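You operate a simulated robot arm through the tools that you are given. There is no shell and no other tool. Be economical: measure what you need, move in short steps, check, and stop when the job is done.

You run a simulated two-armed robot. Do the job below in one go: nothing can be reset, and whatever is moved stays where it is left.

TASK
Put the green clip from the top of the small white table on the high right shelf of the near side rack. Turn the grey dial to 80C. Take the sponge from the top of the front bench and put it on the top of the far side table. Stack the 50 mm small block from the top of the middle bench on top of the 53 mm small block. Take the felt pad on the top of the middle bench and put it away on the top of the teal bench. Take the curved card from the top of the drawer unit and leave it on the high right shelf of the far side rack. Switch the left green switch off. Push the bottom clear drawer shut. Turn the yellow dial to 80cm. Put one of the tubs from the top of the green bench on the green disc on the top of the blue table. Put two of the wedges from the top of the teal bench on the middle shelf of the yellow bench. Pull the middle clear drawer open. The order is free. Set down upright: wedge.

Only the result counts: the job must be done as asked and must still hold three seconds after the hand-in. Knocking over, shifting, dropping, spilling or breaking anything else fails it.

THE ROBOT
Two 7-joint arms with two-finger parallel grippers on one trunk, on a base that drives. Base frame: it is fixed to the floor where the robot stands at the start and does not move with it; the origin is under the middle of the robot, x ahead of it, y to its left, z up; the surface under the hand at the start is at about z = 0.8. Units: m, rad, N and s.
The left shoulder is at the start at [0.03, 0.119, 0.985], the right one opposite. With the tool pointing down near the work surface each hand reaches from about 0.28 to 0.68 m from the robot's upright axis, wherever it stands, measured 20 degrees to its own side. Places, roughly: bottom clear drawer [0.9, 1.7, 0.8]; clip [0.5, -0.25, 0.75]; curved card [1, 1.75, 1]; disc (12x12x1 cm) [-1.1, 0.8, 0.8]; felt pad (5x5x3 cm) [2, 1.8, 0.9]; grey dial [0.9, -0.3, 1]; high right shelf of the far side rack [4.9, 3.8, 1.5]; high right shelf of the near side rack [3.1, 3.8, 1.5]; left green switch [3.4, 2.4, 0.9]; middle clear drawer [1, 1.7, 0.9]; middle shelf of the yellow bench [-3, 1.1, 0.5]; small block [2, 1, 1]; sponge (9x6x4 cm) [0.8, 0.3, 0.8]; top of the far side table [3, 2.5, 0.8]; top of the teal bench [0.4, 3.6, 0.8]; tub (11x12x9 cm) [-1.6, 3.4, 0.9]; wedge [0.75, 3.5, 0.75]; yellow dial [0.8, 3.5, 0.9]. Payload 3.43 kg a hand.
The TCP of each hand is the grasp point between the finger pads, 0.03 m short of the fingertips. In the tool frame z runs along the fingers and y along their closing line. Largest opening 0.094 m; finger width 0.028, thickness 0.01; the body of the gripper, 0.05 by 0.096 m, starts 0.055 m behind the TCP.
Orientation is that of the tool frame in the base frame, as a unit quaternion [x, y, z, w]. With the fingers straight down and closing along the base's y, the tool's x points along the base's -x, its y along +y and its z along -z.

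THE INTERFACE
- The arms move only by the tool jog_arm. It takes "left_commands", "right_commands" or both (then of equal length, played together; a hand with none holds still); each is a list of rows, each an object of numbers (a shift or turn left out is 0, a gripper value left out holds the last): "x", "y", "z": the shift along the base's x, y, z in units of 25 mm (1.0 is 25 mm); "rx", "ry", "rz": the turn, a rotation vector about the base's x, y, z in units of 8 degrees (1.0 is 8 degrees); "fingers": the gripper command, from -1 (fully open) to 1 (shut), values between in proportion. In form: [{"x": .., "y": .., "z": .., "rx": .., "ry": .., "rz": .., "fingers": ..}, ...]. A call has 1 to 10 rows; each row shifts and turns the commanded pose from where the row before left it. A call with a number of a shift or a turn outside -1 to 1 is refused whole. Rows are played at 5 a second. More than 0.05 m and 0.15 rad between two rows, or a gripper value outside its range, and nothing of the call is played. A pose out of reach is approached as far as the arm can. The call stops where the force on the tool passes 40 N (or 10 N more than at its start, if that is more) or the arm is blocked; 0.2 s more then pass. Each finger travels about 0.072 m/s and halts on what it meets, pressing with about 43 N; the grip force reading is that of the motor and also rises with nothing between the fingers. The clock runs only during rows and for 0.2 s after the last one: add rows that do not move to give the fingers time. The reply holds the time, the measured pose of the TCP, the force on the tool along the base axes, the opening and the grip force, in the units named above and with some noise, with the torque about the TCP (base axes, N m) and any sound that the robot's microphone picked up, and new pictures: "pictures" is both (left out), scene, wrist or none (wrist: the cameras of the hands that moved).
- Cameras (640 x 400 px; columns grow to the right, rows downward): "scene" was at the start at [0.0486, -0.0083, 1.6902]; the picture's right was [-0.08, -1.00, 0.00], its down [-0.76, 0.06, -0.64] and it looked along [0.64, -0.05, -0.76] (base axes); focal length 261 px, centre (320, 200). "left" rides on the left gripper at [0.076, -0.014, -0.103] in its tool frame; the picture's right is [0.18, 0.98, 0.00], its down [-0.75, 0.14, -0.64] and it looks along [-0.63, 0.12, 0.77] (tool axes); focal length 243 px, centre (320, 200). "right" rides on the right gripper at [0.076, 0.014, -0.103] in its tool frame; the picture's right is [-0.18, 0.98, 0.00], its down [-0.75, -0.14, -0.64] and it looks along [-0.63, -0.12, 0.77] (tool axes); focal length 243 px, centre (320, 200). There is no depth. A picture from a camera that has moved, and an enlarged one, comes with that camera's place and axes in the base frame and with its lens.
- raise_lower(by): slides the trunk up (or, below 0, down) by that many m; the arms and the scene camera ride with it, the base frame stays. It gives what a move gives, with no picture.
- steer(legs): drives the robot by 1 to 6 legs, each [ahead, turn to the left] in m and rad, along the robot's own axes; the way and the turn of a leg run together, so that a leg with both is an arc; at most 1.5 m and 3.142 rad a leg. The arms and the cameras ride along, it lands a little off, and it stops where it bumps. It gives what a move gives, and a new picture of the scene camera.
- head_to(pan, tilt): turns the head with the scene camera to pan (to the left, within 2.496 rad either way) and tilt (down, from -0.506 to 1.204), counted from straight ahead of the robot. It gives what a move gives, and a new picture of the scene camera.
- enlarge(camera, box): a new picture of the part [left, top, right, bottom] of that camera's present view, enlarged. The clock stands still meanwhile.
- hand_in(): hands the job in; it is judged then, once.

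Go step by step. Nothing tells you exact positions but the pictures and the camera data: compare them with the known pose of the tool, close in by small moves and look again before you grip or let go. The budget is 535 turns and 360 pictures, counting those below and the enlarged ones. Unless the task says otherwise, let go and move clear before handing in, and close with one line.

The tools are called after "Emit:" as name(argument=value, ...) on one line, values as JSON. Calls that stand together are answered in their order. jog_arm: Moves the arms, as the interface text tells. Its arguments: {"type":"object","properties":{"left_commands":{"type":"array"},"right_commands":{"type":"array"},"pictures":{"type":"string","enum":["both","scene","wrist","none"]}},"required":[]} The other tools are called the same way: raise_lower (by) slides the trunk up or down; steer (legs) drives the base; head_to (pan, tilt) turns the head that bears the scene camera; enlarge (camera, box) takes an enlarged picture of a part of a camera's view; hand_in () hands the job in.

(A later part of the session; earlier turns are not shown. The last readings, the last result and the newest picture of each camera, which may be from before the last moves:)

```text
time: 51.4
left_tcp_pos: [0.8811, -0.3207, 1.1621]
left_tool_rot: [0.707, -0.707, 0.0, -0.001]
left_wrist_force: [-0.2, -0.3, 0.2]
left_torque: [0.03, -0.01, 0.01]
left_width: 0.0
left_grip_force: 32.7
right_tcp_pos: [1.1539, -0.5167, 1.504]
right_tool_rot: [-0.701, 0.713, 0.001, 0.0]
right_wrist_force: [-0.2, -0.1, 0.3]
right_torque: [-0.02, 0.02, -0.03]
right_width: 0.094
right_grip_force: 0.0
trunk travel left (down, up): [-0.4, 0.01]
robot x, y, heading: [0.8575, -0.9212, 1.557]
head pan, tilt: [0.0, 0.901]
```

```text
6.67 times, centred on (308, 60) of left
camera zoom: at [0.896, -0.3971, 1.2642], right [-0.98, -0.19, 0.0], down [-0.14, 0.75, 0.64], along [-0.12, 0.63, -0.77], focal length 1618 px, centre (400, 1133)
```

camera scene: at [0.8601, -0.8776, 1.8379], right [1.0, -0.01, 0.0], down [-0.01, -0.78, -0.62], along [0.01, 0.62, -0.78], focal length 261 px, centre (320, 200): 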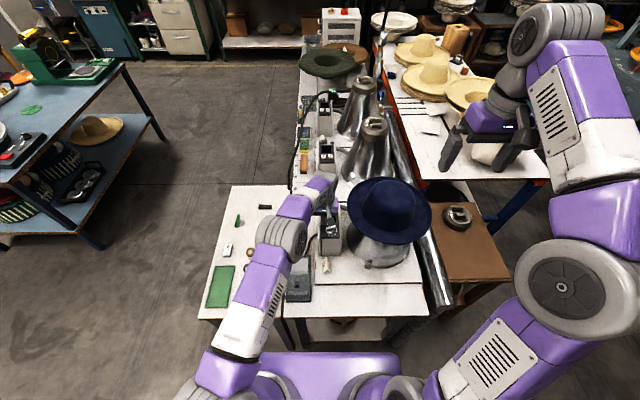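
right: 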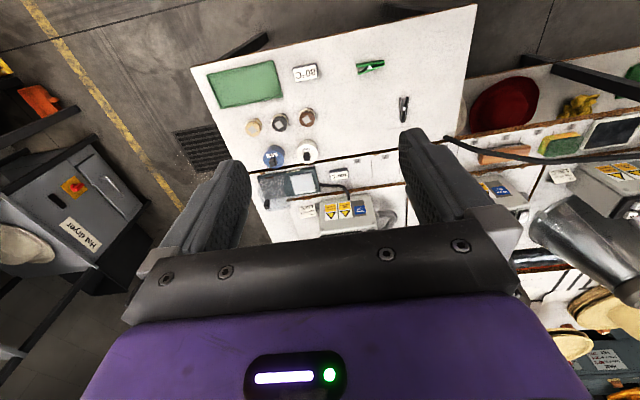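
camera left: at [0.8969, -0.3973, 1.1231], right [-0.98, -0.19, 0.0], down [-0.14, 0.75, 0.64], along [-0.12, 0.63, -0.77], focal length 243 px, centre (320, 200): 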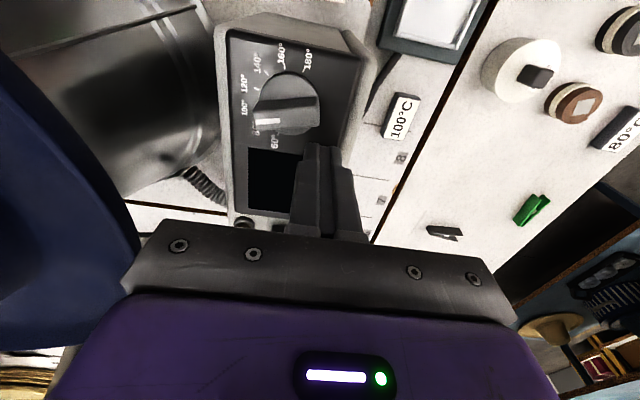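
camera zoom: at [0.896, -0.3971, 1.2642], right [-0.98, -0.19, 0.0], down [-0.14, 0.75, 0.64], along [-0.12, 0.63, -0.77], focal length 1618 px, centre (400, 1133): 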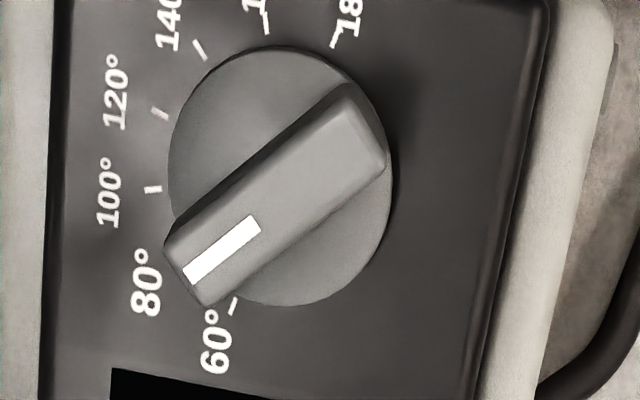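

Emit:
jog_arm(left_commands=[{"z": 1, "y": -0.3, "fingers": -1}, {"z": 1, "y": -0.6, "x": -0.5}, {"z": 1, "y": -1, "x": -0.6}, {"z": 1, "y": -1, "x": -0.6}, {"z": 1, "y": -1, "x": -0.6}, {"z": 1, "y": -1, "x": -0.6}, {"z": 1, "y": -1, "x": -0.6}, {"z": 1, "y": -1, "x": -0.6}, {"z": 1, "y": -1, "x": -0.6}], pictures="none")

Emit:
steer(legs=[[-0.12, 0], [0, -1.55], [-0.86, 0]])

```text
time: 53.4
left_tcp_pos: [0.7624, -0.52, 1.3888]
left_tool_rot: [0.708, -0.707, -0.001, 0.0]
left_wrist_force: [0.4, 0.9, 0.4]
left_torque: [0.01, 0.0, 0.02]
left_width: 0.0941
left_grip_force: 0.0
right_tcp_pos: [1.1521, -0.5184, 1.5045]
right_tool_rot: [-0.701, 0.713, 0.0, 0.0]
right_wrist_force: [0.2, -0.1, -0.5]
right_torque: [0.01, -0.06, 0.01]
right_width: 0.0941
right_grip_force: 0.0
trunk travel left (down, up): [-0.4, 0.01]
robot x, y, heading: [0.8602, -0.9196, 1.556]
head pan, tilt: [0.0, 0.901]
```

```text
time: 62.4
left_tcp_pos: [0.4047, -0.9533, 1.3864]
left_tool_rot: [-0.021, 1.0, 0.0, 0.001]
left_wrist_force: [1.1, -0.5, -0.9]
left_torque: [-0.02, 0.0, -0.02]
left_width: 0.0937
left_grip_force: 0.0
right_tcp_pos: [0.4221, -1.3434, 1.5032]
right_tool_rot: [-0.011, 1.0, 0.0, 0.0]
right_wrist_force: [-0.7, -0.8, 0.3]
right_torque: [0.0, -0.04, -0.03]
right_width: 0.0942
right_grip_force: 0.0
trunk travel left (down, up): [-0.4, 0.01]
robot x, y, heading: [0.0021, -1.0655, 0.024]
head pan, tilt: [0.0, 0.901]
camera scene: at [0.0526, -1.0652, 1.8379], right [0.03, -1.0, 0.0], down [-0.78, -0.02, -0.62], along [0.62, 0.02, -0.78], focal length 261 px, centre (320, 200)
```

scene: 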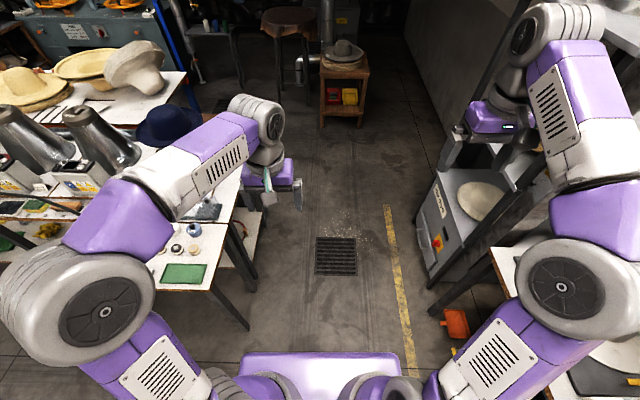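

Emit:
steer(legs=[[0, 1.547], [1.03, 0], [0, -1.571]])

Emit:
raise_lower(by=-0.15)

Emit:
enlarge(camera="scene", box=[290, 160, 490, 285])

```text
time: 75.4
left_tcp_pos: [0.4165, 0.0488, 1.387]
left_tool_rot: [0.005, 1.0, 0.001, 0.001]
left_wrist_force: [0.2, -0.5, -0.2]
left_torque: [0.0, 0.01, -0.01]
left_width: 0.0939
left_grip_force: 0.0
right_tcp_pos: [0.4132, -0.3403, 1.5032]
right_tool_rot: [0.014, 1.0, -0.001, 0.0]
right_wrist_force: [0.2, -1.0, 0.7]
right_torque: [0.0, -0.01, 0.02]
right_width: 0.0939
right_grip_force: 0.1
trunk travel left (down, up): [-0.4, 0.01]
robot x, y, heading: [0.0113, -0.0374, -0.025]
head pan, tilt: [0.0, 0.901]
camera scene: at [0.0587, -0.0432, 1.8379], right [-0.03, -1.0, 0.0], down [-0.78, 0.02, -0.62], along [0.62, -0.02, -0.78], focal length 261 px, centre (320, 200)
```

scene: 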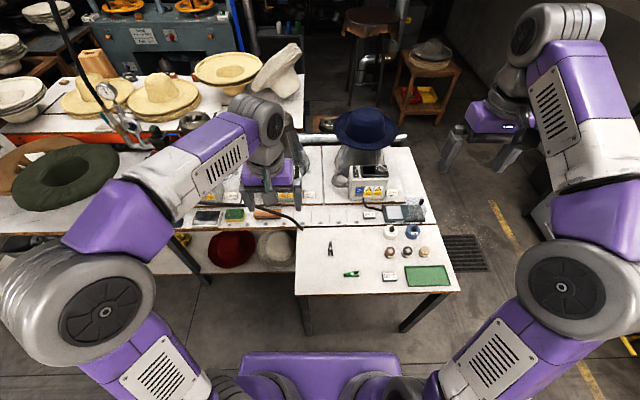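

```text
time: 77.1
left_tcp_pos: [0.4155, 0.0508, 1.2362]
left_tool_rot: [0.005, 1.0, 0.0, 0.002]
left_wrist_force: [-0.2, 0.2, -0.7]
left_torque: [-0.02, 0.0, 0.02]
left_width: 0.0941
left_grip_force: 0.0
right_tcp_pos: [0.4124, -0.3404, 1.3548]
right_tool_rot: [0.013, 1.0, 0.0, -0.001]
right_wrist_force: [-0.5, 0.0, -0.1]
right_torque: [0.0, 0.0, 0.01]
right_width: 0.0939
right_grip_force: 0.0
trunk travel left (down, up): [-0.25, 0.16]
robot x, y, heading: [0.0118, -0.041, -0.023]
head pan, tilt: [0.0, 0.901]
```

```text
3.20 times, centred on (390, 222) of scene
camera zoom: at [0.0587, -0.0431, 1.688], right [-0.03, -1.0, 0.0], down [-0.78, 0.02, -0.62], along [0.62, -0.02, -0.78], focal length 836 px, centre (96, 128)
```

zoom: 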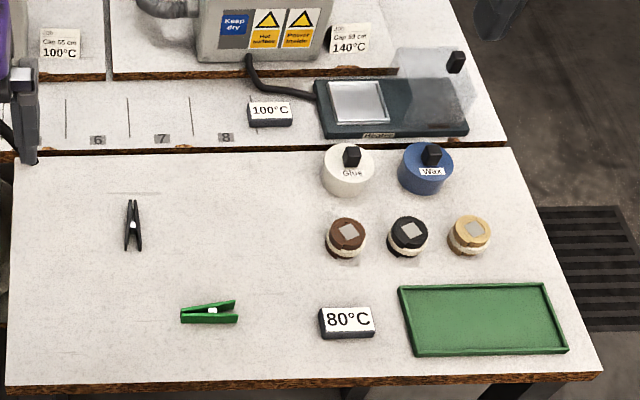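

Emit:
jog_arm(right_commands=[{"x": 0.42, "y": 0.56, "z": -0.9, "rz": -0.98}, {"x": 0.42, "y": 0.56, "z": -0.9, "rz": -0.98}, {"x": 0.42, "y": 0.56, "z": -0.9, "rz": -0.98}, {"x": 0.42, "y": 0.56, "z": -0.9, "rz": -0.98}, {"x": 0.42, "y": 0.56, "z": -0.9, "rz": -0.98}, {"x": 0.42, "y": 0.56, "z": -0.9, "rz": -0.98}, {"x": 0.42, "y": 0.56, "z": -0.9, "rz": -0.98}, {"x": 0.42, "y": 0.56, "z": -0.9, "rz": -0.98}, {"x": 0.42, "y": 0.56, "z": -0.9, "rz": -0.98}, {"x": 0.42, "y": 0.56, "z": -0.9, "rz": -0.98}], pictures="wrist")

```text
time: 79.3
left_tcp_pos: [0.4161, 0.0508, 1.2369]
left_tool_rot: [0.005, 1.0, -0.001, 0.0]
left_wrist_force: [0.3, 0.6, 0.1]
left_torque: [-0.01, 0.0, -0.03]
left_width: 0.0939
left_grip_force: 0.1
right_tcp_pos: [0.5182, -0.2013, 1.1275]
right_tool_rot: [0.644, 0.765, 0.0, 0.0]
right_wrist_force: [-0.7, -0.3, 0.3]
right_torque: [0.01, 0.0, -0.01]
right_width: 0.0941
right_grip_force: 0.1
trunk travel left (down, up): [-0.25, 0.16]
robot x, y, heading: [0.012, -0.0405, -0.029]
head pan, tilt: [0.0, 0.901]
camera right: at [0.5181, -0.1241, 1.2298], right [1.0, -0.01, 0.0], down [-0.01, -0.77, 0.64], along [-0.01, -0.64, -0.77], focal length 243 px, centre (320, 200)
```

right: 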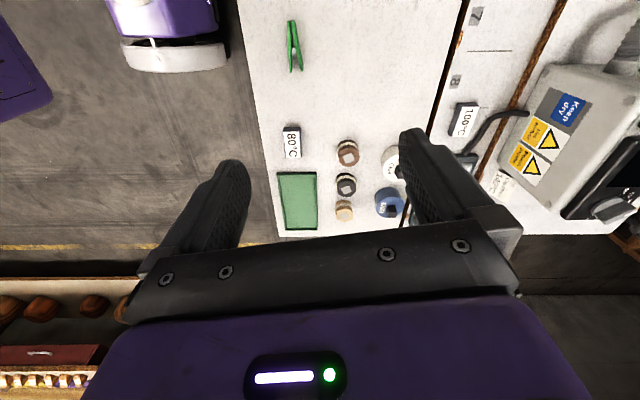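

Emit:
jog_arm(right_commands=[{"x": -0.32, "y": 0.12, "z": -1}, {"x": -0.32, "y": 0.12, "z": -1}, {"x": -0.32, "y": 0.12, "z": -1}, {"x": -0.32, "y": 0.12, "z": -1}, {"x": -0.32, "y": 0.12, "z": -1}], pictures="wrist")

```text
time: 80.5
left_tcp_pos: [0.4159, 0.0495, 1.237]
left_tool_rot: [0.005, 1.0, 0.0, 0.001]
left_wrist_force: [0.1, -0.4, -0.4]
left_torque: [0.01, 0.01, -0.01]
left_width: 0.0942
left_grip_force: 0.0
right_tcp_pos: [0.4771, -0.1852, 1.0043]
right_tool_rot: [0.643, 0.766, 0.0, 0.0]
right_wrist_force: [-0.4, -0.2, 0.0]
right_torque: [0.0, -0.02, 0.0]
right_width: 0.0941
right_grip_force: 0.1
trunk travel left (down, up): [-0.25, 0.16]
robot x, y, heading: [0.0156, -0.0376, -0.025]
head pan, tilt: [0.0, 0.901]
camera right: at [0.4773, -0.1084, 1.1065], right [1.0, -0.01, 0.0], down [-0.01, -0.77, 0.64], along [-0.01, -0.64, -0.77], focal length 243 px, centre (320, 200)
```

right: 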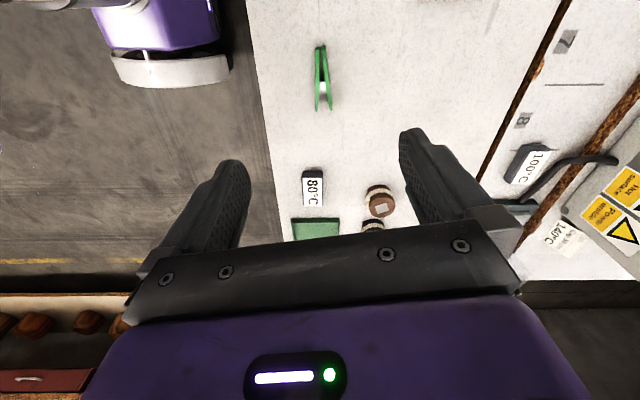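

Emit:
jog_arm(right_commands=[{"y": 0.1, "z": -0.9, "x": 0.03, "fingers": -0.3}, {"y": 0.1, "z": -0.9}, {"y": 0.1, "z": -0.9}, {"z": -0.9}, {"z": -0.9}, {}], pictures="wrist")

```text
time: 81.9
left_tcp_pos: [0.4154, 0.0499, 1.2385]
left_tool_rot: [0.005, 1.0, 0.001, 0.0]
left_wrist_force: [-0.9, -1.1, -0.3]
left_torque: [-0.02, -0.02, 0.0]
left_width: 0.0939
left_grip_force: 0.1
right_tcp_pos: [0.4794, -0.1792, 0.8899]
right_tool_rot: [0.643, 0.766, 0.001, 0.0]
right_wrist_force: [-0.6, 0.6, 0.0]
right_torque: [0.01, -0.04, 0.03]
right_width: 0.0611
right_grip_force: 0.1
trunk travel left (down, up): [-0.25, 0.16]
robot x, y, heading: [0.0125, -0.0386, -0.027]
head pan, tilt: [0.0, 0.901]
camera right: at [0.479, -0.1016, 0.9925], right [1.0, -0.01, 0.0], down [-0.01, -0.77, 0.64], along [-0.01, -0.64, -0.77], focal length 243 px, centre (320, 200)
```

right: 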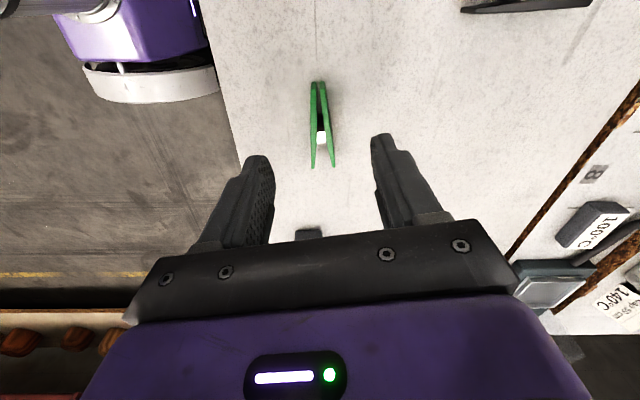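

Emit:
jog_arm(right_commands=[{"z": -0.6}, {"z": -0.6}, {"z": -0.4}, {"z": -0.3}, {}], pictures="wrist")

```text
time: 83.1
left_tcp_pos: [0.416, 0.0494, 1.2375]
left_tool_rot: [0.006, 1.0, 0.0, 0.001]
left_wrist_force: [-0.8, -0.2, -0.1]
left_torque: [-0.01, -0.02, -0.01]
left_width: 0.0938
left_grip_force: 0.0
right_tcp_pos: [0.4789, -0.1791, 0.8424]
right_tool_rot: [0.643, 0.766, 0.001, 0.0]
right_wrist_force: [0.4, -0.1, 0.0]
right_torque: [0.0, 0.0, -0.01]
right_width: 0.0611
right_grip_force: 0.1
trunk travel left (down, up): [-0.25, 0.16]
robot x, y, heading: [0.0119, -0.0377, -0.027]
head pan, tilt: [0.0, 0.901]
camera right: at [0.4784, -0.1018, 0.9449], right [1.0, -0.01, 0.0], down [-0.01, -0.77, 0.64], along [-0.01, -0.64, -0.77], focal length 243 px, centre (320, 200)
```

right: 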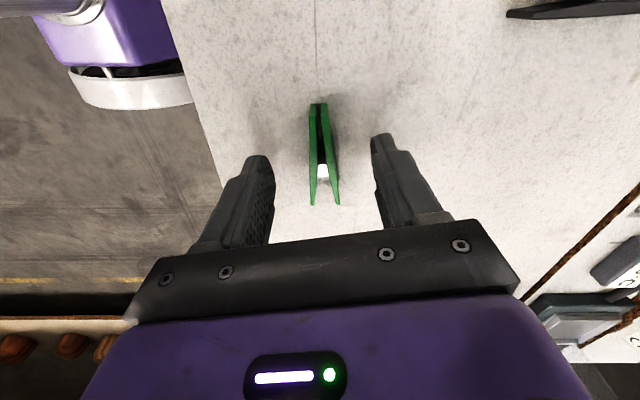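

Emit:
jog_arm(right_commands=[{"z": -0.2}, {"z": -0.15}, {"fingers": 1}, {}, {}, {}], pictures="wrist")

```text
time: 84.5
left_tcp_pos: [0.4164, 0.0504, 1.237]
left_tool_rot: [0.006, 1.0, -0.001, 0.001]
left_wrist_force: [-0.8, 0.2, 0.3]
left_torque: [0.05, 0.01, 0.02]
left_width: 0.0943
left_grip_force: 0.0
right_tcp_pos: [0.4788, -0.1793, 0.8334]
right_tool_rot: [0.643, 0.766, 0.0, 0.0]
right_wrist_force: [0.3, -0.3, -0.1]
right_torque: [-0.01, -0.02, 0.04]
right_width: 0.0191
right_grip_force: 43.5
trunk travel left (down, up): [-0.25, 0.16]
robot x, y, heading: [0.0114, -0.0374, -0.026]
head pan, tilt: [0.0, 0.901]
camera right: at [0.4784, -0.1017, 0.9361], right [1.0, -0.01, 0.0], down [-0.01, -0.77, 0.64], along [-0.01, -0.64, -0.77], focal length 243 px, centre (320, 200)
```

right: 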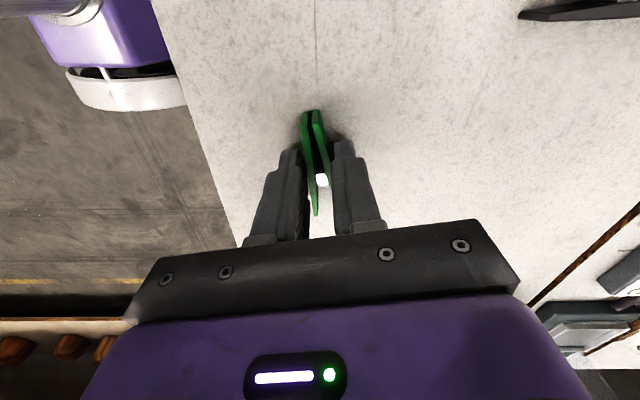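

Emit:
jog_arm(right_commands=[{"z": 1}, {"z": 1}, {"z": 1}, {"z": 1}, {"z": 1}, {"z": 1}, {"z": 1}, {"z": 1, "y": -0.5}, {"z": 1, "y": -0.5}, {"z": 1, "y": -0.5}], pictures="none")

Emit:
jog_arm(right_commands=[{"z": 1, "y": -0.5, "x": -0.4}, {"z": 1, "y": -0.5, "x": -0.4}, {"z": 1, "y": -0.5, "x": -0.4}, {"z": 1, "y": -0.5, "x": -0.4}, {"z": 1, "y": -0.5, "x": -0.4}, {"z": 1, "y": -0.5, "x": -0.4}, {"z": 1, "y": -0.5, "x": -0.4}], pictures="both")

```text
time: 86.7
left_tcp_pos: [0.4162, 0.0499, 1.2378]
left_tool_rot: [0.005, 1.0, 0.001, 0.001]
left_wrist_force: [0.3, -1.7, 0.2]
left_torque: [0.01, -0.02, 0.02]
left_width: 0.0941
left_grip_force: 0.1
right_tcp_pos: [0.479, -0.2176, 1.0858]
right_tool_rot: [0.643, 0.766, 0.001, 0.0]
right_wrist_force: [-0.9, -0.3, -0.3]
right_torque: [-0.02, 0.0, -0.03]
right_width: 0.0193
right_grip_force: 43.3
trunk travel left (down, up): [-0.25, 0.16]
robot x, y, heading: [0.0107, -0.0401, -0.026]
head pan, tilt: [0.0, 0.901]
```

```text
time: 88.3
left_tcp_pos: [0.4146, 0.0499, 1.2368]
left_tool_rot: [0.005, 1.0, 0.0, 0.001]
left_wrist_force: [-0.5, -0.3, -0.1]
left_torque: [0.0, -0.02, -0.01]
left_width: 0.0939
left_grip_force: 0.0
right_tcp_pos: [0.4062, -0.3037, 1.2592]
right_tool_rot: [0.643, 0.766, 0.001, 0.001]
right_wrist_force: [0.0, -0.3, -0.2]
right_torque: [0.0, -0.03, -0.02]
right_width: 0.0192
right_grip_force: 43.0
trunk travel left (down, up): [-0.25, 0.16]
robot x, y, heading: [0.0105, -0.0382, -0.022]
head pan, tilt: [0.0, 0.901]
camera scene: at [0.0582, -0.0434, 1.6879], right [-0.03, -1.0, 0.0], down [-0.78, 0.02, -0.62], along [0.62, -0.02, -0.78], focal length 261 px, centre (320, 200)
camera right: at [0.407, -0.2264, 1.3609], right [1.0, -0.01, 0.0], down [-0.01, -0.77, 0.64], along [-0.01, -0.64, -0.77], focal length 243 px, centre (320, 200)
```

scene: 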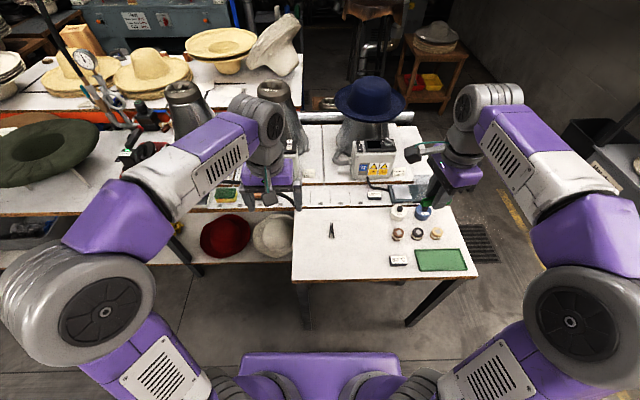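
right: 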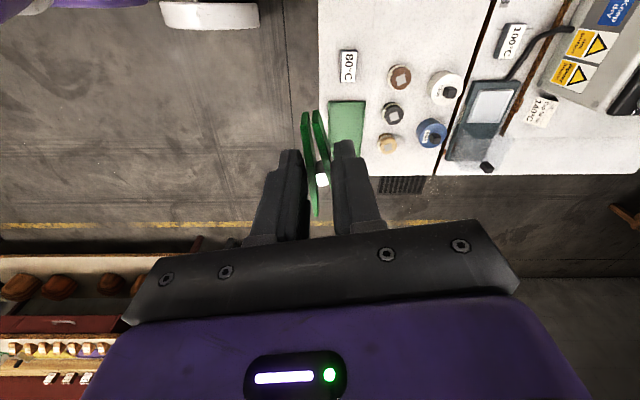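

Emit:
steer(legs=[[0, 1.595], [0.46, 0], [0, -1.571], [0.22, 0]])

Emit:
enlarge(camera="scene", box=[220, 130, 420, 255])

```text
time: 100.1
left_tcp_pos: [0.6208, 0.5452, 1.2371]
left_tool_rot: [-0.027, 1.0, 0.001, 0.001]
left_wrist_force: [0.4, -0.2, -0.2]
left_torque: [0.01, 0.0, 0.03]
left_width: 0.0941
left_grip_force: 0.0
right_tcp_pos: [0.6373, 0.1916, 1.2574]
right_tool_rot: [0.618, 0.786, 0.0, 0.0]
right_wrist_force: [0.4, -0.2, -0.4]
right_torque: [0.01, 0.03, 0.0]
right_width: 0.0187
right_grip_force: 43.3
trunk travel left (down, up): [-0.25, 0.16]
robot x, y, heading: [0.2255, 0.4297, 0.037]
head pan, tilt: [0.0, 0.901]
camera scene: at [0.2717, 0.429, 1.6879], right [0.04, -1.0, 0.0], down [-0.78, -0.03, -0.62], along [0.62, 0.02, -0.78], focal length 261 px, centre (320, 200)
```

scene: 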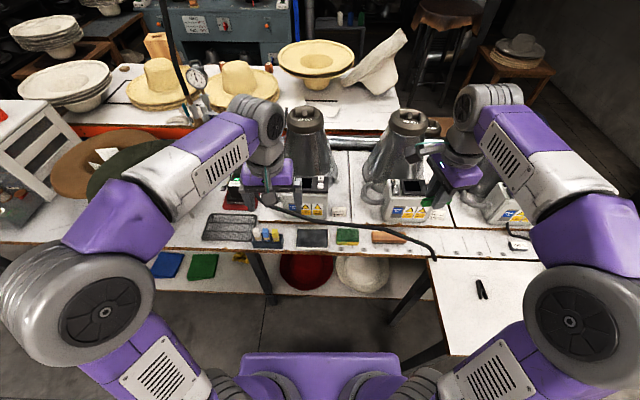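

```text
3.20 times, centred on (320, 192) of scene
camera zoom: at [0.2717, 0.429, 1.6879], right [0.04, -1.0, 0.0], down [-0.78, -0.03, -0.62], along [0.62, 0.02, -0.78], focal length 836 px, centre (320, 224)
```

zoom: 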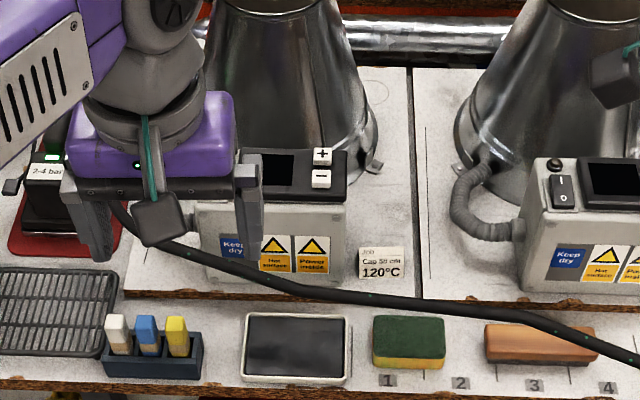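

Emit:
jog_arm(left_commands=[{"rz": 1}, {"rz": 1}, {"rz": 1}, {"rz": 1}, {"rz": 1}, {"rz": 1}, {"rz": 1}, {"rz": 1}, {"rz": 1}, {"rz": 0.9}], right_commands=[{"y": -1, "x": -0.5}, {"y": -1, "x": -0.5}, {"y": -1, "x": -0.5}, {"y": -1, "x": -0.5}, {"y": -1, "x": -0.5}, {"y": -1}, {"y": -1}, {"y": -1}, {"y": -1}, {}], pictures="none")

Emit:
jog_arm(left_commands=[{"x": 0.62, "y": -0.815, "z": -0.7, "rz": 0.1}, {"x": 0.62, "y": -0.815, "z": -0.7, "rz": 0.1}, {"x": 0.62, "y": -0.815, "z": -0.7, "rz": 0.1}, {"x": 0.62, "y": -0.815, "z": -0.7, "rz": 0.1}, {"x": 0.62, "y": -0.815, "z": -0.7, "rz": 0.1}, {"x": 0.62, "y": -0.815, "z": -0.7, "rz": 0.1}, {"x": 0.62, "y": -0.815, "z": -0.7, "rz": 0.1}, {"x": 0.62, "y": -0.815, "z": -0.7, "rz": 0.1}, {"x": 0.62, "y": -0.815, "z": -0.7, "rz": 0.1}, {"x": 0.62, "y": -0.815, "z": -0.7}], pictures="both")

```text
time: 102.3
left_tcp_pos: [0.6199, 0.5439, 1.2375]
left_tool_rot: [-0.659, 0.752, 0.001, 0.001]
left_wrist_force: [1.0, 0.3, -0.1]
left_torque: [0.01, 0.03, 0.0]
left_width: 0.0938
left_grip_force: 0.1
right_tcp_pos: [0.5768, -0.0323, 1.2591]
right_tool_rot: [0.617, 0.787, 0.001, 0.0]
right_wrist_force: [0.1, 0.1, -1.3]
right_torque: [-0.01, -0.01, 0.02]
right_width: 0.0193
right_grip_force: 43.7
trunk travel left (down, up): [-0.25, 0.16]
robot x, y, heading: [0.2217, 0.4299, 0.031]
head pan, tilt: [0.0, 0.901]
```

```text
time: 104.5
left_tcp_pos: [0.7783, 0.3389, 1.0613]
left_tool_rot: [-0.704, 0.71, 0.001, 0.001]
left_wrist_force: [0.7, 0.5, -1.1]
left_torque: [-0.01, 0.03, -0.01]
left_width: 0.0941
left_grip_force: 0.0
right_tcp_pos: [0.5764, -0.034, 1.2588]
right_tool_rot: [0.618, 0.786, 0.0, 0.0]
right_wrist_force: [0.3, 0.5, -1.4]
right_torque: [0.03, 0.0, 0.03]
right_width: 0.0192
right_grip_force: 42.6
trunk travel left (down, up): [-0.25, 0.16]
robot x, y, heading: [0.224, 0.4271, 0.037]
head pan, tilt: [0.0, 0.901]
camera scene: at [0.272, 0.4281, 1.6879], right [0.04, -1.0, 0.0], down [-0.78, -0.03, -0.62], along [0.62, 0.02, -0.78], focal length 261 px, centre (320, 200)
camera left: at [0.7915, 0.2629, 1.1632], right [-0.98, -0.17, 0.0], down [-0.13, 0.75, 0.64], along [-0.11, 0.63, -0.77], focal length 243 px, centre (320, 200)
```

scene: 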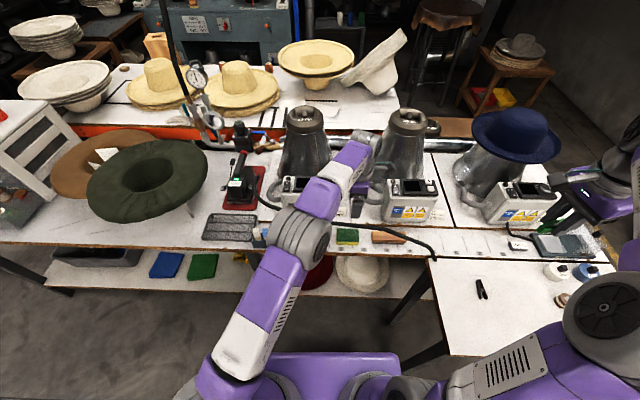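
left: 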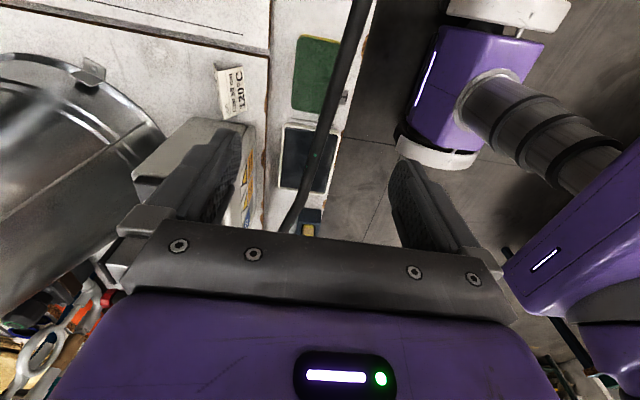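

Emit:
jog_arm(left_commands=[{"x": -0.8, "rz": -1}, {"x": -0.8, "rz": -1}, {"x": -0.8, "rz": -1}, {"x": -0.8, "rz": -1}, {"x": -0.8, "rz": -1}, {"x": -0.8, "rz": -1}, {"x": -0.8, "rz": -1}, {"x": -0.8, "rz": -1}, {"x": -0.8, "rz": -1}, {"x": -0.8, "rz": -1}], pictures="none")

Emit:
jog_arm(left_commands=[{"rz": -0.6, "ry": -0.6}, {"rz": -0.6, "ry": -0.6}, {"ry": -1}, {"ry": -1}, {"ry": -1}, {"ry": -0.8}, {"z": -1}, {"z": -1}, {"z": -1}, {}], pictures="both")

```text
time: 106.7
left_tcp_pos: [0.5755, 0.3399, 1.0634]
left_tool_rot: [-0.081, 0.997, 0.001, 0.002]
left_wrist_force: [-0.4, -0.7, -0.5]
left_torque: [-0.03, -0.01, -0.02]
left_width: 0.094
left_grip_force: 0.0
right_tcp_pos: [0.5757, -0.0328, 1.2592]
right_tool_rot: [0.618, 0.786, 0.001, 0.0]
right_wrist_force: [-0.1, 1.0, -0.7]
right_torque: [0.02, 0.0, 0.03]
right_width: 0.0195
right_grip_force: 43.1
trunk travel left (down, up): [-0.25, 0.16]
robot x, y, heading: [0.2264, 0.4278, 0.035]
head pan, tilt: [0.0, 0.901]
```

```text
time: 108.6
left_tcp_pos: [0.595, 0.3423, 1.0598]
left_tool_rot: [-0.074, 0.938, -0.104, 0.323]
left_wrist_force: [-0.7, 0.2, -0.7]
left_torque: [0.04, -0.02, 0.0]
left_width: 0.0941
left_grip_force: 0.1
right_tcp_pos: [0.577, -0.0323, 1.2597]
right_tool_rot: [0.618, 0.786, 0.001, 0.001]
right_wrist_force: [1.0, 0.3, -0.1]
right_torque: [0.02, 0.03, -0.02]
right_width: 0.0191
right_grip_force: 43.7
trunk travel left (down, up): [-0.25, 0.16]
robot x, y, heading: [0.2229, 0.4285, 0.035]
head pan, tilt: [0.0, 0.901]
stopped in row 9 (left hand): the arm was blocked; the commanded pose is now the measured one
camera scene: at [0.2708, 0.4288, 1.6879], right [0.04, -1.0, 0.0], down [-0.78, -0.03, -0.62], along [0.62, 0.02, -0.78], focal length 261 px, centre (320, 200)
camera left: at [0.4726, 0.3273, 1.095], right [-0.21, 0.91, -0.35], down [0.18, 0.39, 0.9], along [0.96, 0.13, -0.24], focal length 243 px, centre (320, 200)
```

scene: 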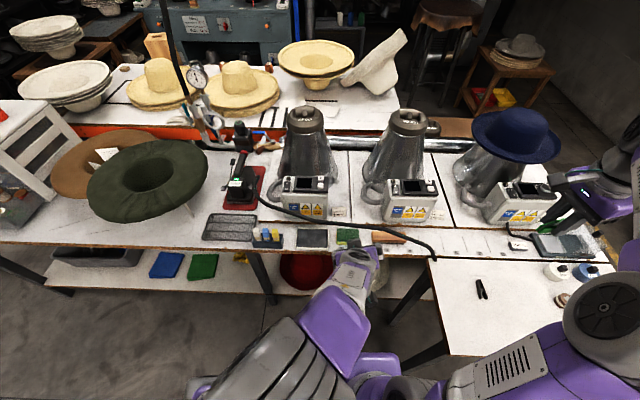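
left: 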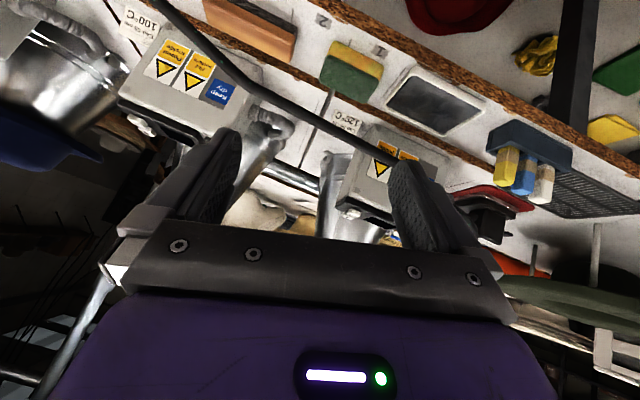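

Emit:
steer(legs=[[-0.12, 0]])

Emit:
jog_arm(left_commands=[{"x": 1, "z": 0.3}, {"x": 1, "z": 0.3}, {"x": 1}, {"x": 1}, {}], pictures="both")

```text
time: 109.9
left_tcp_pos: [0.4736, 0.3383, 1.0595]
left_tool_rot: [-0.075, 0.937, -0.104, 0.324]
left_wrist_force: [-1.1, -0.5, -0.3]
left_torque: [0.0, -0.02, -0.01]
left_width: 0.0942
left_grip_force: 0.1
right_tcp_pos: [0.4546, -0.0374, 1.2595]
right_tool_rot: [0.617, 0.787, 0.0, 0.0]
right_wrist_force: [-0.5, 0.1, -0.2]
right_torque: [-0.01, 0.0, 0.01]
right_width: 0.0192
right_grip_force: 43.0
trunk travel left (down, up): [-0.25, 0.16]
robot x, y, heading: [0.1038, 0.4245, 0.04]
head pan, tilt: [0.0, 0.901]
camera scene: at [0.1495, 0.4245, 1.6879], right [0.04, -1.0, 0.0], down [-0.78, -0.03, -0.62], along [0.62, 0.02, -0.78], focal length 261 px, centre (320, 200)
```

scene: 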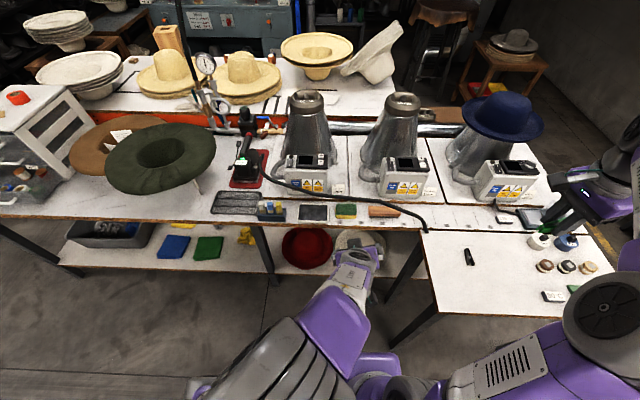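

```text
time: 111.1
left_tcp_pos: [0.5745, 0.3371, 1.0754]
left_tool_rot: [-0.075, 0.937, -0.103, 0.325]
left_wrist_force: [-0.5, -0.8, -0.8]
left_torque: [-0.01, 0.02, 0.02]
left_width: 0.0938
left_grip_force: 0.1
right_tcp_pos: [0.4553, -0.036, 1.2589]
right_tool_rot: [0.617, 0.787, 0.001, 0.0]
right_wrist_force: [0.8, -0.8, -0.4]
right_torque: [0.0, -0.01, -0.01]
right_width: 0.0192
right_grip_force: 43.3
trunk travel left (down, up): [-0.25, 0.16]
robot x, y, heading: [0.1002, 0.4255, 0.038]
head pan, tilt: [0.0, 0.901]
camera scene: at [0.1499, 0.4244, 1.6879], right [0.04, -1.0, 0.0], down [-0.78, -0.03, -0.62], along [0.62, 0.02, -0.78], focal length 261 px, centre (320, 200)
camera left: at [0.4518, 0.3229, 1.1111], right [-0.21, 0.91, -0.35], down [0.18, 0.39, 0.9], along [0.96, 0.13, -0.24], focal length 243 px, centre (320, 200)
```

scene: 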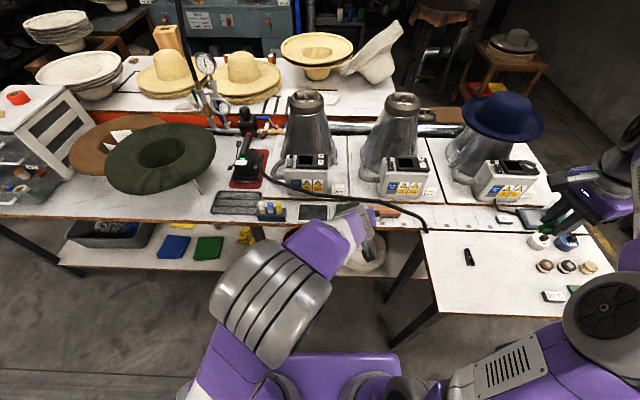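
left: 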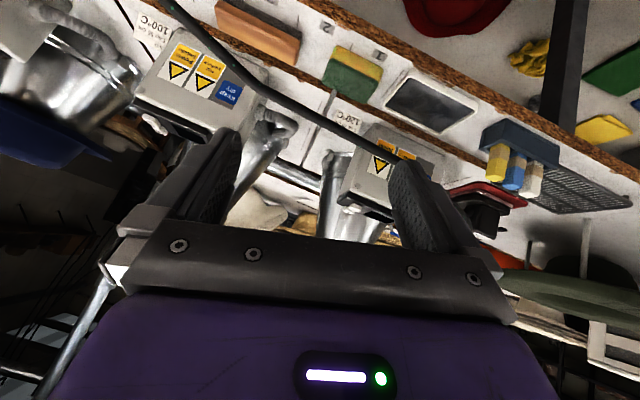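

Emit:
jog_arm(left_commands=[{"rx": 0.58, "ry": -0.5, "rz": -0.17}, {"rx": 0.58, "ry": -0.5, "rz": -0.17}, {"rx": 0.58, "ry": -0.5, "rz": -0.17}, {"z": -0.9}, {"z": -0.9}, {"z": -0.9}, {}], pictures="both")

```text
time: 112.7
left_tcp_pos: [0.572, 0.3378, 1.0074]
left_tool_rot: [0.009, 0.906, -0.008, 0.423]
left_wrist_force: [0.1, 0.1, -0.1]
left_torque: [-0.05, 0.0, 0.02]
left_width: 0.0938
left_grip_force: 0.1
right_tcp_pos: [0.4546, -0.0361, 1.2595]
right_tool_rot: [0.617, 0.787, 0.001, 0.001]
right_wrist_force: [-1.0, -0.5, -0.4]
right_torque: [-0.01, 0.04, -0.03]
right_width: 0.0192
right_grip_force: 43.5
trunk travel left (down, up): [-0.25, 0.16]
robot x, y, heading: [0.1054, 0.4237, 0.041]
head pan, tilt: [0.0, 0.901]
camera scene: at [0.1503, 0.4247, 1.6879], right [0.04, -1.0, 0.0], down [-0.78, -0.03, -0.62], along [0.62, 0.02, -0.78], focal length 261 px, centre (320, 200)
camera left: at [0.4454, 0.3266, 1.0128], right [-0.09, 0.98, -0.15], down [0.0, 0.15, 0.99], along [1.0, 0.09, -0.01], focal length 243 px, centre (320, 200)
```

scene: 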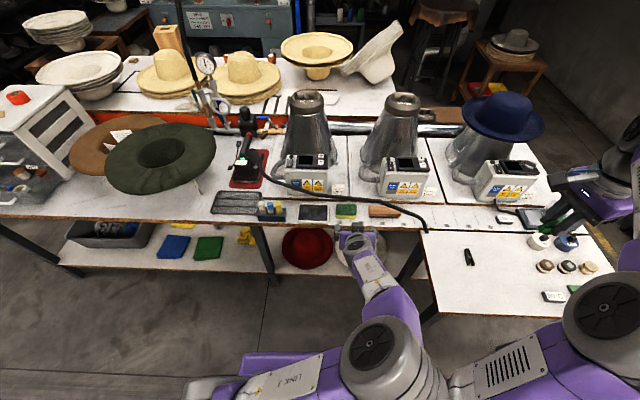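
left: 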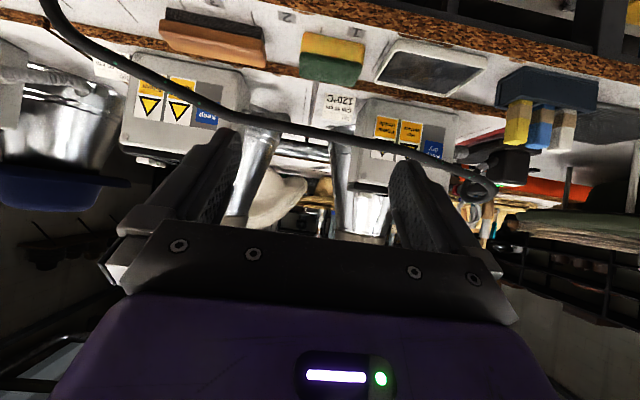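

Emit:
jog_arm(left_commands=[{"z": -0.9, "x": 0.3, "y": 0.06}, {"z": -0.9, "x": 0.3}, {"z": -0.9, "x": 0.3}, {"z": -0.9}, {"z": -0.9}, {"z": -0.9}, {"z": -0.9}, {}], pictures="wrist")

```text
time: 114.5
left_tcp_pos: [0.597, 0.339, 0.8485]
left_tool_rot: [0.01, 0.906, -0.009, 0.423]
left_wrist_force: [-0.2, -0.3, -0.1]
left_torque: [0.02, 0.01, 0.04]
left_width: 0.0941
left_grip_force: 0.0
right_tcp_pos: [0.4559, -0.0364, 1.2598]
right_tool_rot: [0.617, 0.787, 0.001, 0.0]
right_wrist_force: [-1.4, -0.7, 0.5]
right_torque: [-0.02, 0.01, -0.01]
right_width: 0.019
right_grip_force: 43.2
trunk travel left (down, up): [-0.25, 0.16]
robot x, y, heading: [0.1062, 0.4219, 0.039]
head pan, tilt: [0.0, 0.901]
camera left: at [0.4701, 0.3274, 0.8556], right [-0.09, 0.98, -0.15], down [0.0, 0.15, 0.99], along [1.0, 0.09, -0.01], focal length 243 px, centre (320, 200)
```

left: 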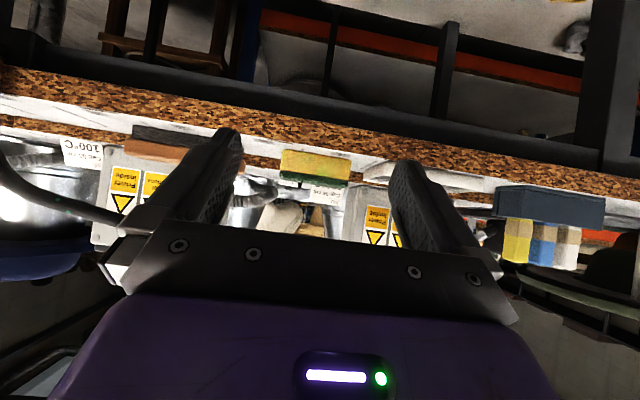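

Emit:
jog_arm(left_commands=[{"x": 0.9, "y": 0.12}, {"x": 0.9}, {"x": 0.9}, {"x": 0.9}, {"x": 0.8}, {}], pictures="wrist")

```text
time: 115.9
left_tcp_pos: [0.7071, 0.3425, 0.8481]
left_tool_rot: [0.01, 0.906, -0.009, 0.423]
left_wrist_force: [0.7, -0.1, 0.0]
left_torque: [0.0, -0.01, 0.03]
left_width: 0.0937
left_grip_force: 0.1
right_tcp_pos: [0.456, -0.0356, 1.2595]
right_tool_rot: [0.617, 0.787, 0.001, 0.0]
right_wrist_force: [0.3, -0.6, -0.4]
right_torque: [0.0, 0.01, -0.03]
right_width: 0.0192
right_grip_force: 42.9
trunk travel left (down, up): [-0.25, 0.16]
robot x, y, heading: [0.104, 0.4247, 0.037]
head pan, tilt: [0.0, 0.901]
camera left: at [0.5802, 0.3305, 0.855], right [-0.09, 0.98, -0.15], down [0.0, 0.15, 0.99], along [1.0, 0.09, -0.01], focal length 243 px, centre (320, 200)
```

left: 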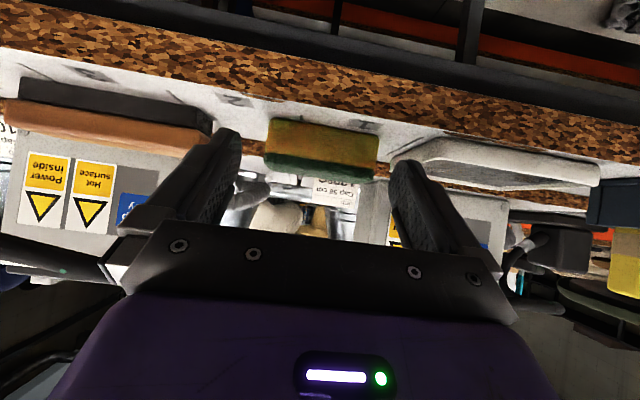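

Emit:
jog_arm(left_commands=[{"x": 0.6}, {"x": 0.6}, {"x": 0.6}, {"x": 0.5}, {}], pictures="wrist")

```text
time: 117.1
left_tcp_pos: [0.7653, 0.3426, 0.8508]
left_tool_rot: [0.01, 0.906, -0.009, 0.423]
left_wrist_force: [-0.2, -0.3, 0.3]
left_torque: [-0.03, -0.02, -0.03]
left_width: 0.094
left_grip_force: 0.2
right_tcp_pos: [0.4553, -0.0374, 1.2586]
right_tool_rot: [0.617, 0.787, 0.0, 0.0]
right_wrist_force: [0.2, -0.3, -0.9]
right_torque: [0.0, 0.04, 0.02]
right_width: 0.0191
right_grip_force: 43.0
trunk travel left (down, up): [-0.25, 0.16]
robot x, y, heading: [0.1058, 0.4256, 0.035]
head pan, tilt: [0.0, 0.901]
camera left: at [0.6372, 0.3308, 0.8564], right [-0.09, 0.98, -0.15], down [0.0, 0.15, 0.99], along [1.0, 0.09, -0.01], focal length 243 px, centre (320, 200)
```

left: 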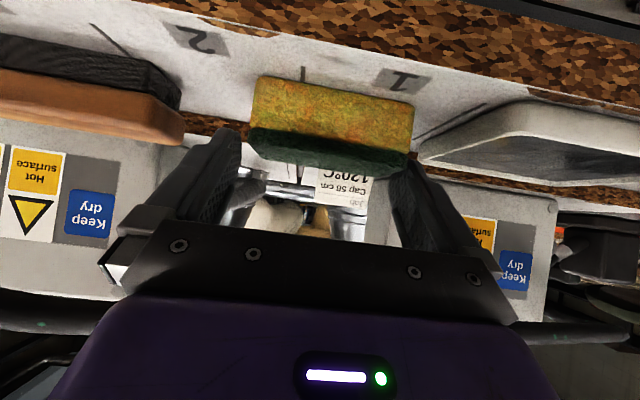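

Emit:
jog_arm(left_commands=[{"x": 0.3, "z": -0.25}, {"x": 0.1, "z": -0.25}, {"fingers": 0.3}, {"fingers": 0.6}, {"fingers": 1}, {}], pictures="wrist")

```text
time: 118.5
left_tcp_pos: [0.7743, 0.3431, 0.8365]
left_tool_rot: [0.01, 0.906, -0.009, 0.423]
left_wrist_force: [-1.4, -0.9, -0.5]
left_torque: [-0.01, 0.01, 0.01]
left_width: 0.084
left_grip_force: 42.6
right_tcp_pos: [0.4559, -0.0359, 1.2592]
right_tool_rot: [0.617, 0.787, 0.001, 0.0]
right_wrist_force: [-0.3, -0.5, 0.4]
right_torque: [0.0, 0.0, 0.02]
right_width: 0.0192
right_grip_force: 43.0
trunk travel left (down, up): [-0.25, 0.16]
robot x, y, heading: [0.1045, 0.4248, 0.037]
head pan, tilt: [0.0, 0.901]
camera left: at [0.6469, 0.3311, 0.8433], right [-0.09, 0.98, -0.15], down [0.0, 0.15, 0.99], along [1.0, 0.09, -0.01], focal length 243 px, centre (320, 200)
```

left: 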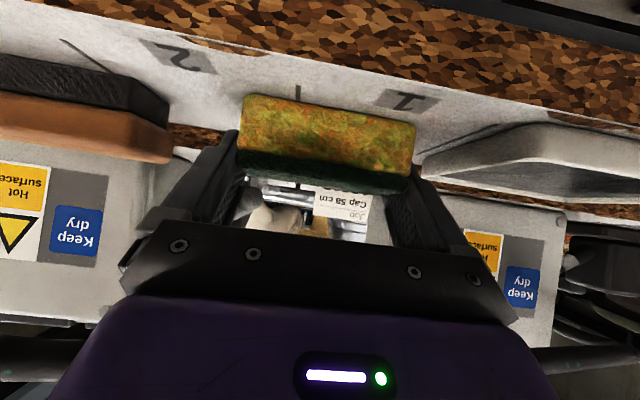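

Emit:
jog_arm(left_commands=[{"z": 0.4}, {"z": 0.4, "x": -0.4}, {"x": -0.9}, {"x": -0.9}, {"x": -0.9}, {"x": -0.9}, {"x": -0.9}, {"z": 0.5}, {"z": 0.8}], pictures="both")

```text
time: 120.5
left_tcp_pos: [0.6509, 0.3422, 0.8896]
left_tool_rot: [0.009, 0.907, -0.009, 0.422]
left_wrist_force: [-0.1, -0.4, 0.2]
left_torque: [0.0, -0.02, 0.0]
left_width: 0.0841
left_grip_force: 42.3
right_tcp_pos: [0.4563, -0.0367, 1.2586]
right_tool_rot: [0.617, 0.787, 0.0, 0.001]
right_wrist_force: [-0.9, -0.1, -0.1]
right_torque: [0.04, 0.0, 0.04]
right_width: 0.0191
right_grip_force: 43.0
trunk travel left (down, up): [-0.25, 0.16]
robot x, y, heading: [0.1037, 0.425, 0.036]
head pan, tilt: [0.0, 0.901]
camera scene: at [0.1499, 0.4245, 1.6879], right [0.04, -1.0, 0.0], down [-0.78, -0.03, -0.62], along [0.62, 0.02, -0.78], focal length 261 px, centre (320, 200)
camera left: at [0.5238, 0.3313, 0.8963], right [-0.09, 0.98, -0.15], down [0.0, 0.15, 0.99], along [1.0, 0.09, -0.01], focal length 243 px, centre (320, 200)
```

scene: 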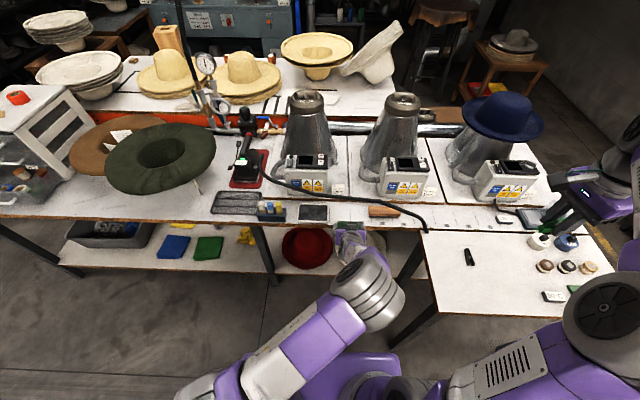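
left: 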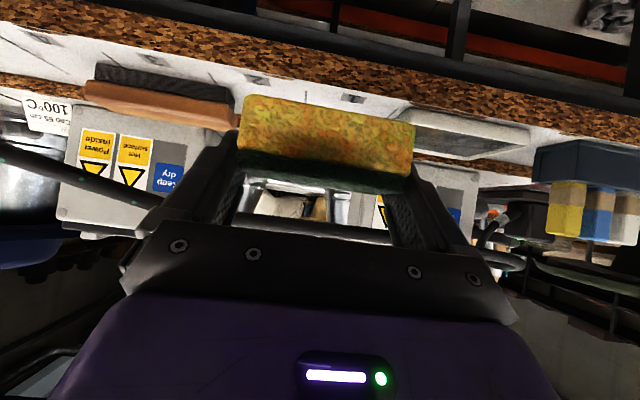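

Emit:
jog_arm(left_commands=[{"z": 1}, {"z": 1}, {"z": 1}, {"z": 1}, {"z": 1}, {"z": 1}, {"z": 1}, {"z": 1}, {"z": 1}], pictures="none")

Emit:
head_to(pan=0, tilt=0.5)

Emit:
steer(legs=[[-0.12, 0], [0, 1.534], [1.0, 0]])

```text
time: 122.5
left_tcp_pos: [0.6499, 0.3448, 1.1165]
left_tool_rot: [0.01, 0.907, -0.01, 0.421]
left_wrist_force: [0.6, -0.1, -1.0]
left_torque: [0.01, -0.04, 0.04]
left_width: 0.0839
left_grip_force: 43.3
right_tcp_pos: [0.4559, -0.0361, 1.2596]
right_tool_rot: [0.617, 0.787, 0.0, 0.001]
right_wrist_force: [-0.1, -0.3, 0.6]
right_torque: [0.04, 0.0, 0.0]
right_width: 0.019
right_grip_force: 42.8
trunk travel left (down, up): [-0.25, 0.16]
robot x, y, heading: [0.1036, 0.421, 0.042]
head pan, tilt: [0.0, 0.901]
```

```text
time: 123.3
left_tcp_pos: [0.6503, 0.3425, 1.1145]
left_tool_rot: [0.01, 0.906, -0.009, 0.422]
left_wrist_force: [-0.1, 0.0, -0.6]
left_torque: [0.0, -0.02, 0.0]
left_width: 0.0837
left_grip_force: 42.8
right_tcp_pos: [0.4557, -0.0363, 1.259]
right_tool_rot: [0.617, 0.787, 0.001, 0.001]
right_wrist_force: [0.4, -0.4, -1.2]
right_torque: [0.02, -0.03, 0.01]
right_width: 0.019
right_grip_force: 42.9
trunk travel left (down, up): [-0.25, 0.16]
robot x, y, heading: [0.1051, 0.4276, 0.038]
head pan, tilt: [0.0, 0.499]
camera scene: at [0.166, 0.4251, 1.7217], right [0.04, -1.0, 0.0], down [-0.48, -0.02, -0.88], along [0.88, 0.03, -0.48], focal length 261 px, centre (320, 200)
```

scene: 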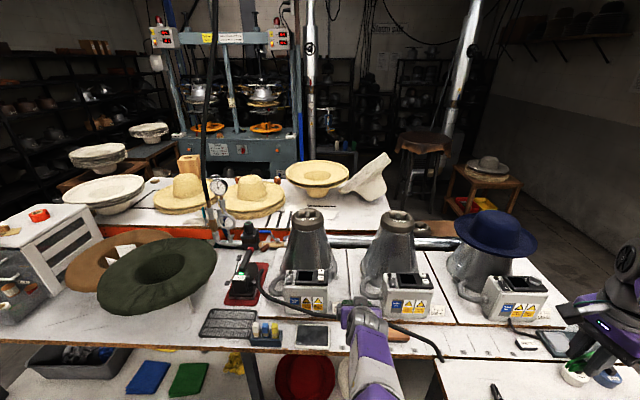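

```text
time: 133.2
left_tcp_pos: [0.0655, 1.9737, 1.1137]
left_tool_rot: [-0.625, 0.656, 0.288, 0.309]
left_wrist_force: [-0.5, 0.7, -0.4]
left_torque: [0.01, 0.0, -0.02]
left_width: 0.0839
left_grip_force: 43.0
right_tcp_pos: [0.4404, 1.7681, 1.2588]
right_tool_rot: [-0.106, 0.994, 0.001, -0.001]
right_wrist_force: [0.4, -1.0, -0.3]
right_torque: [-0.01, -0.03, 0.0]
right_width: 0.019
right_grip_force: 42.7
trunk travel left (down, up): [-0.25, 0.16]
robot x, y, heading: [-0.0306, 1.4268, 1.579]
head pan, tilt: [0.0, 0.499]
camera scene: at [-0.0301, 1.4873, 1.7218], right [1.0, 0.01, 0.0], down [0.01, -0.48, -0.88], along [-0.01, 0.88, -0.48], focal length 261 px, centre (320, 200)
```

scene: 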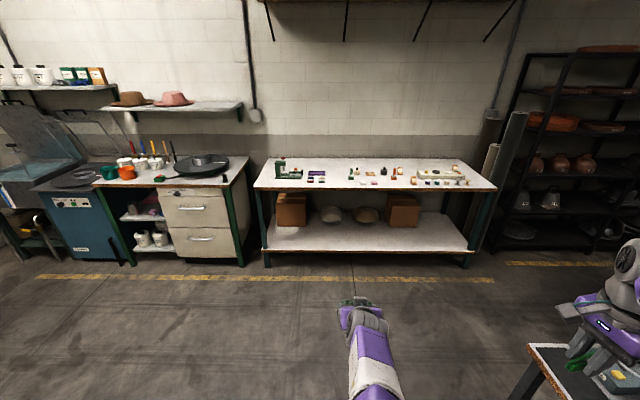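

Emit:
steer(legs=[[1.27, 0], [0, -1.571]])

```text
time: 143.4
left_tcp_pos: [0.4889, 2.6106, 1.1145]
left_tool_rot: [0.019, 0.906, -0.013, 0.423]
left_wrist_force: [-0.8, 0.1, -0.2]
left_torque: [-0.02, -0.01, 0.02]
left_width: 0.084
left_grip_force: 43.0
right_tcp_pos: [0.2874, 2.2358, 1.26]
right_tool_rot: [0.625, 0.78, 0.0, 0.001]
right_wrist_force: [-0.9, -0.2, -0.9]
right_torque: [-0.04, -0.02, 0.02]
right_width: 0.0193
right_grip_force: 43.2
trunk travel left (down, up): [-0.25, 0.16]
robot x, y, heading: [-0.0587, 2.7053, 0.017]
head pan, tilt: [0.0, 0.499]
camera scene: at [0.0064, 2.7026, 1.7218], right [0.02, -1.0, 0.0], down [-0.48, -0.01, -0.88], along [0.88, 0.02, -0.48], focal length 261 px, centre (320, 200)
```

scene: 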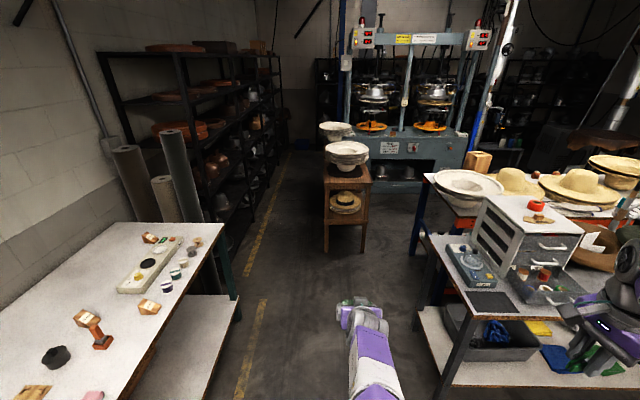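

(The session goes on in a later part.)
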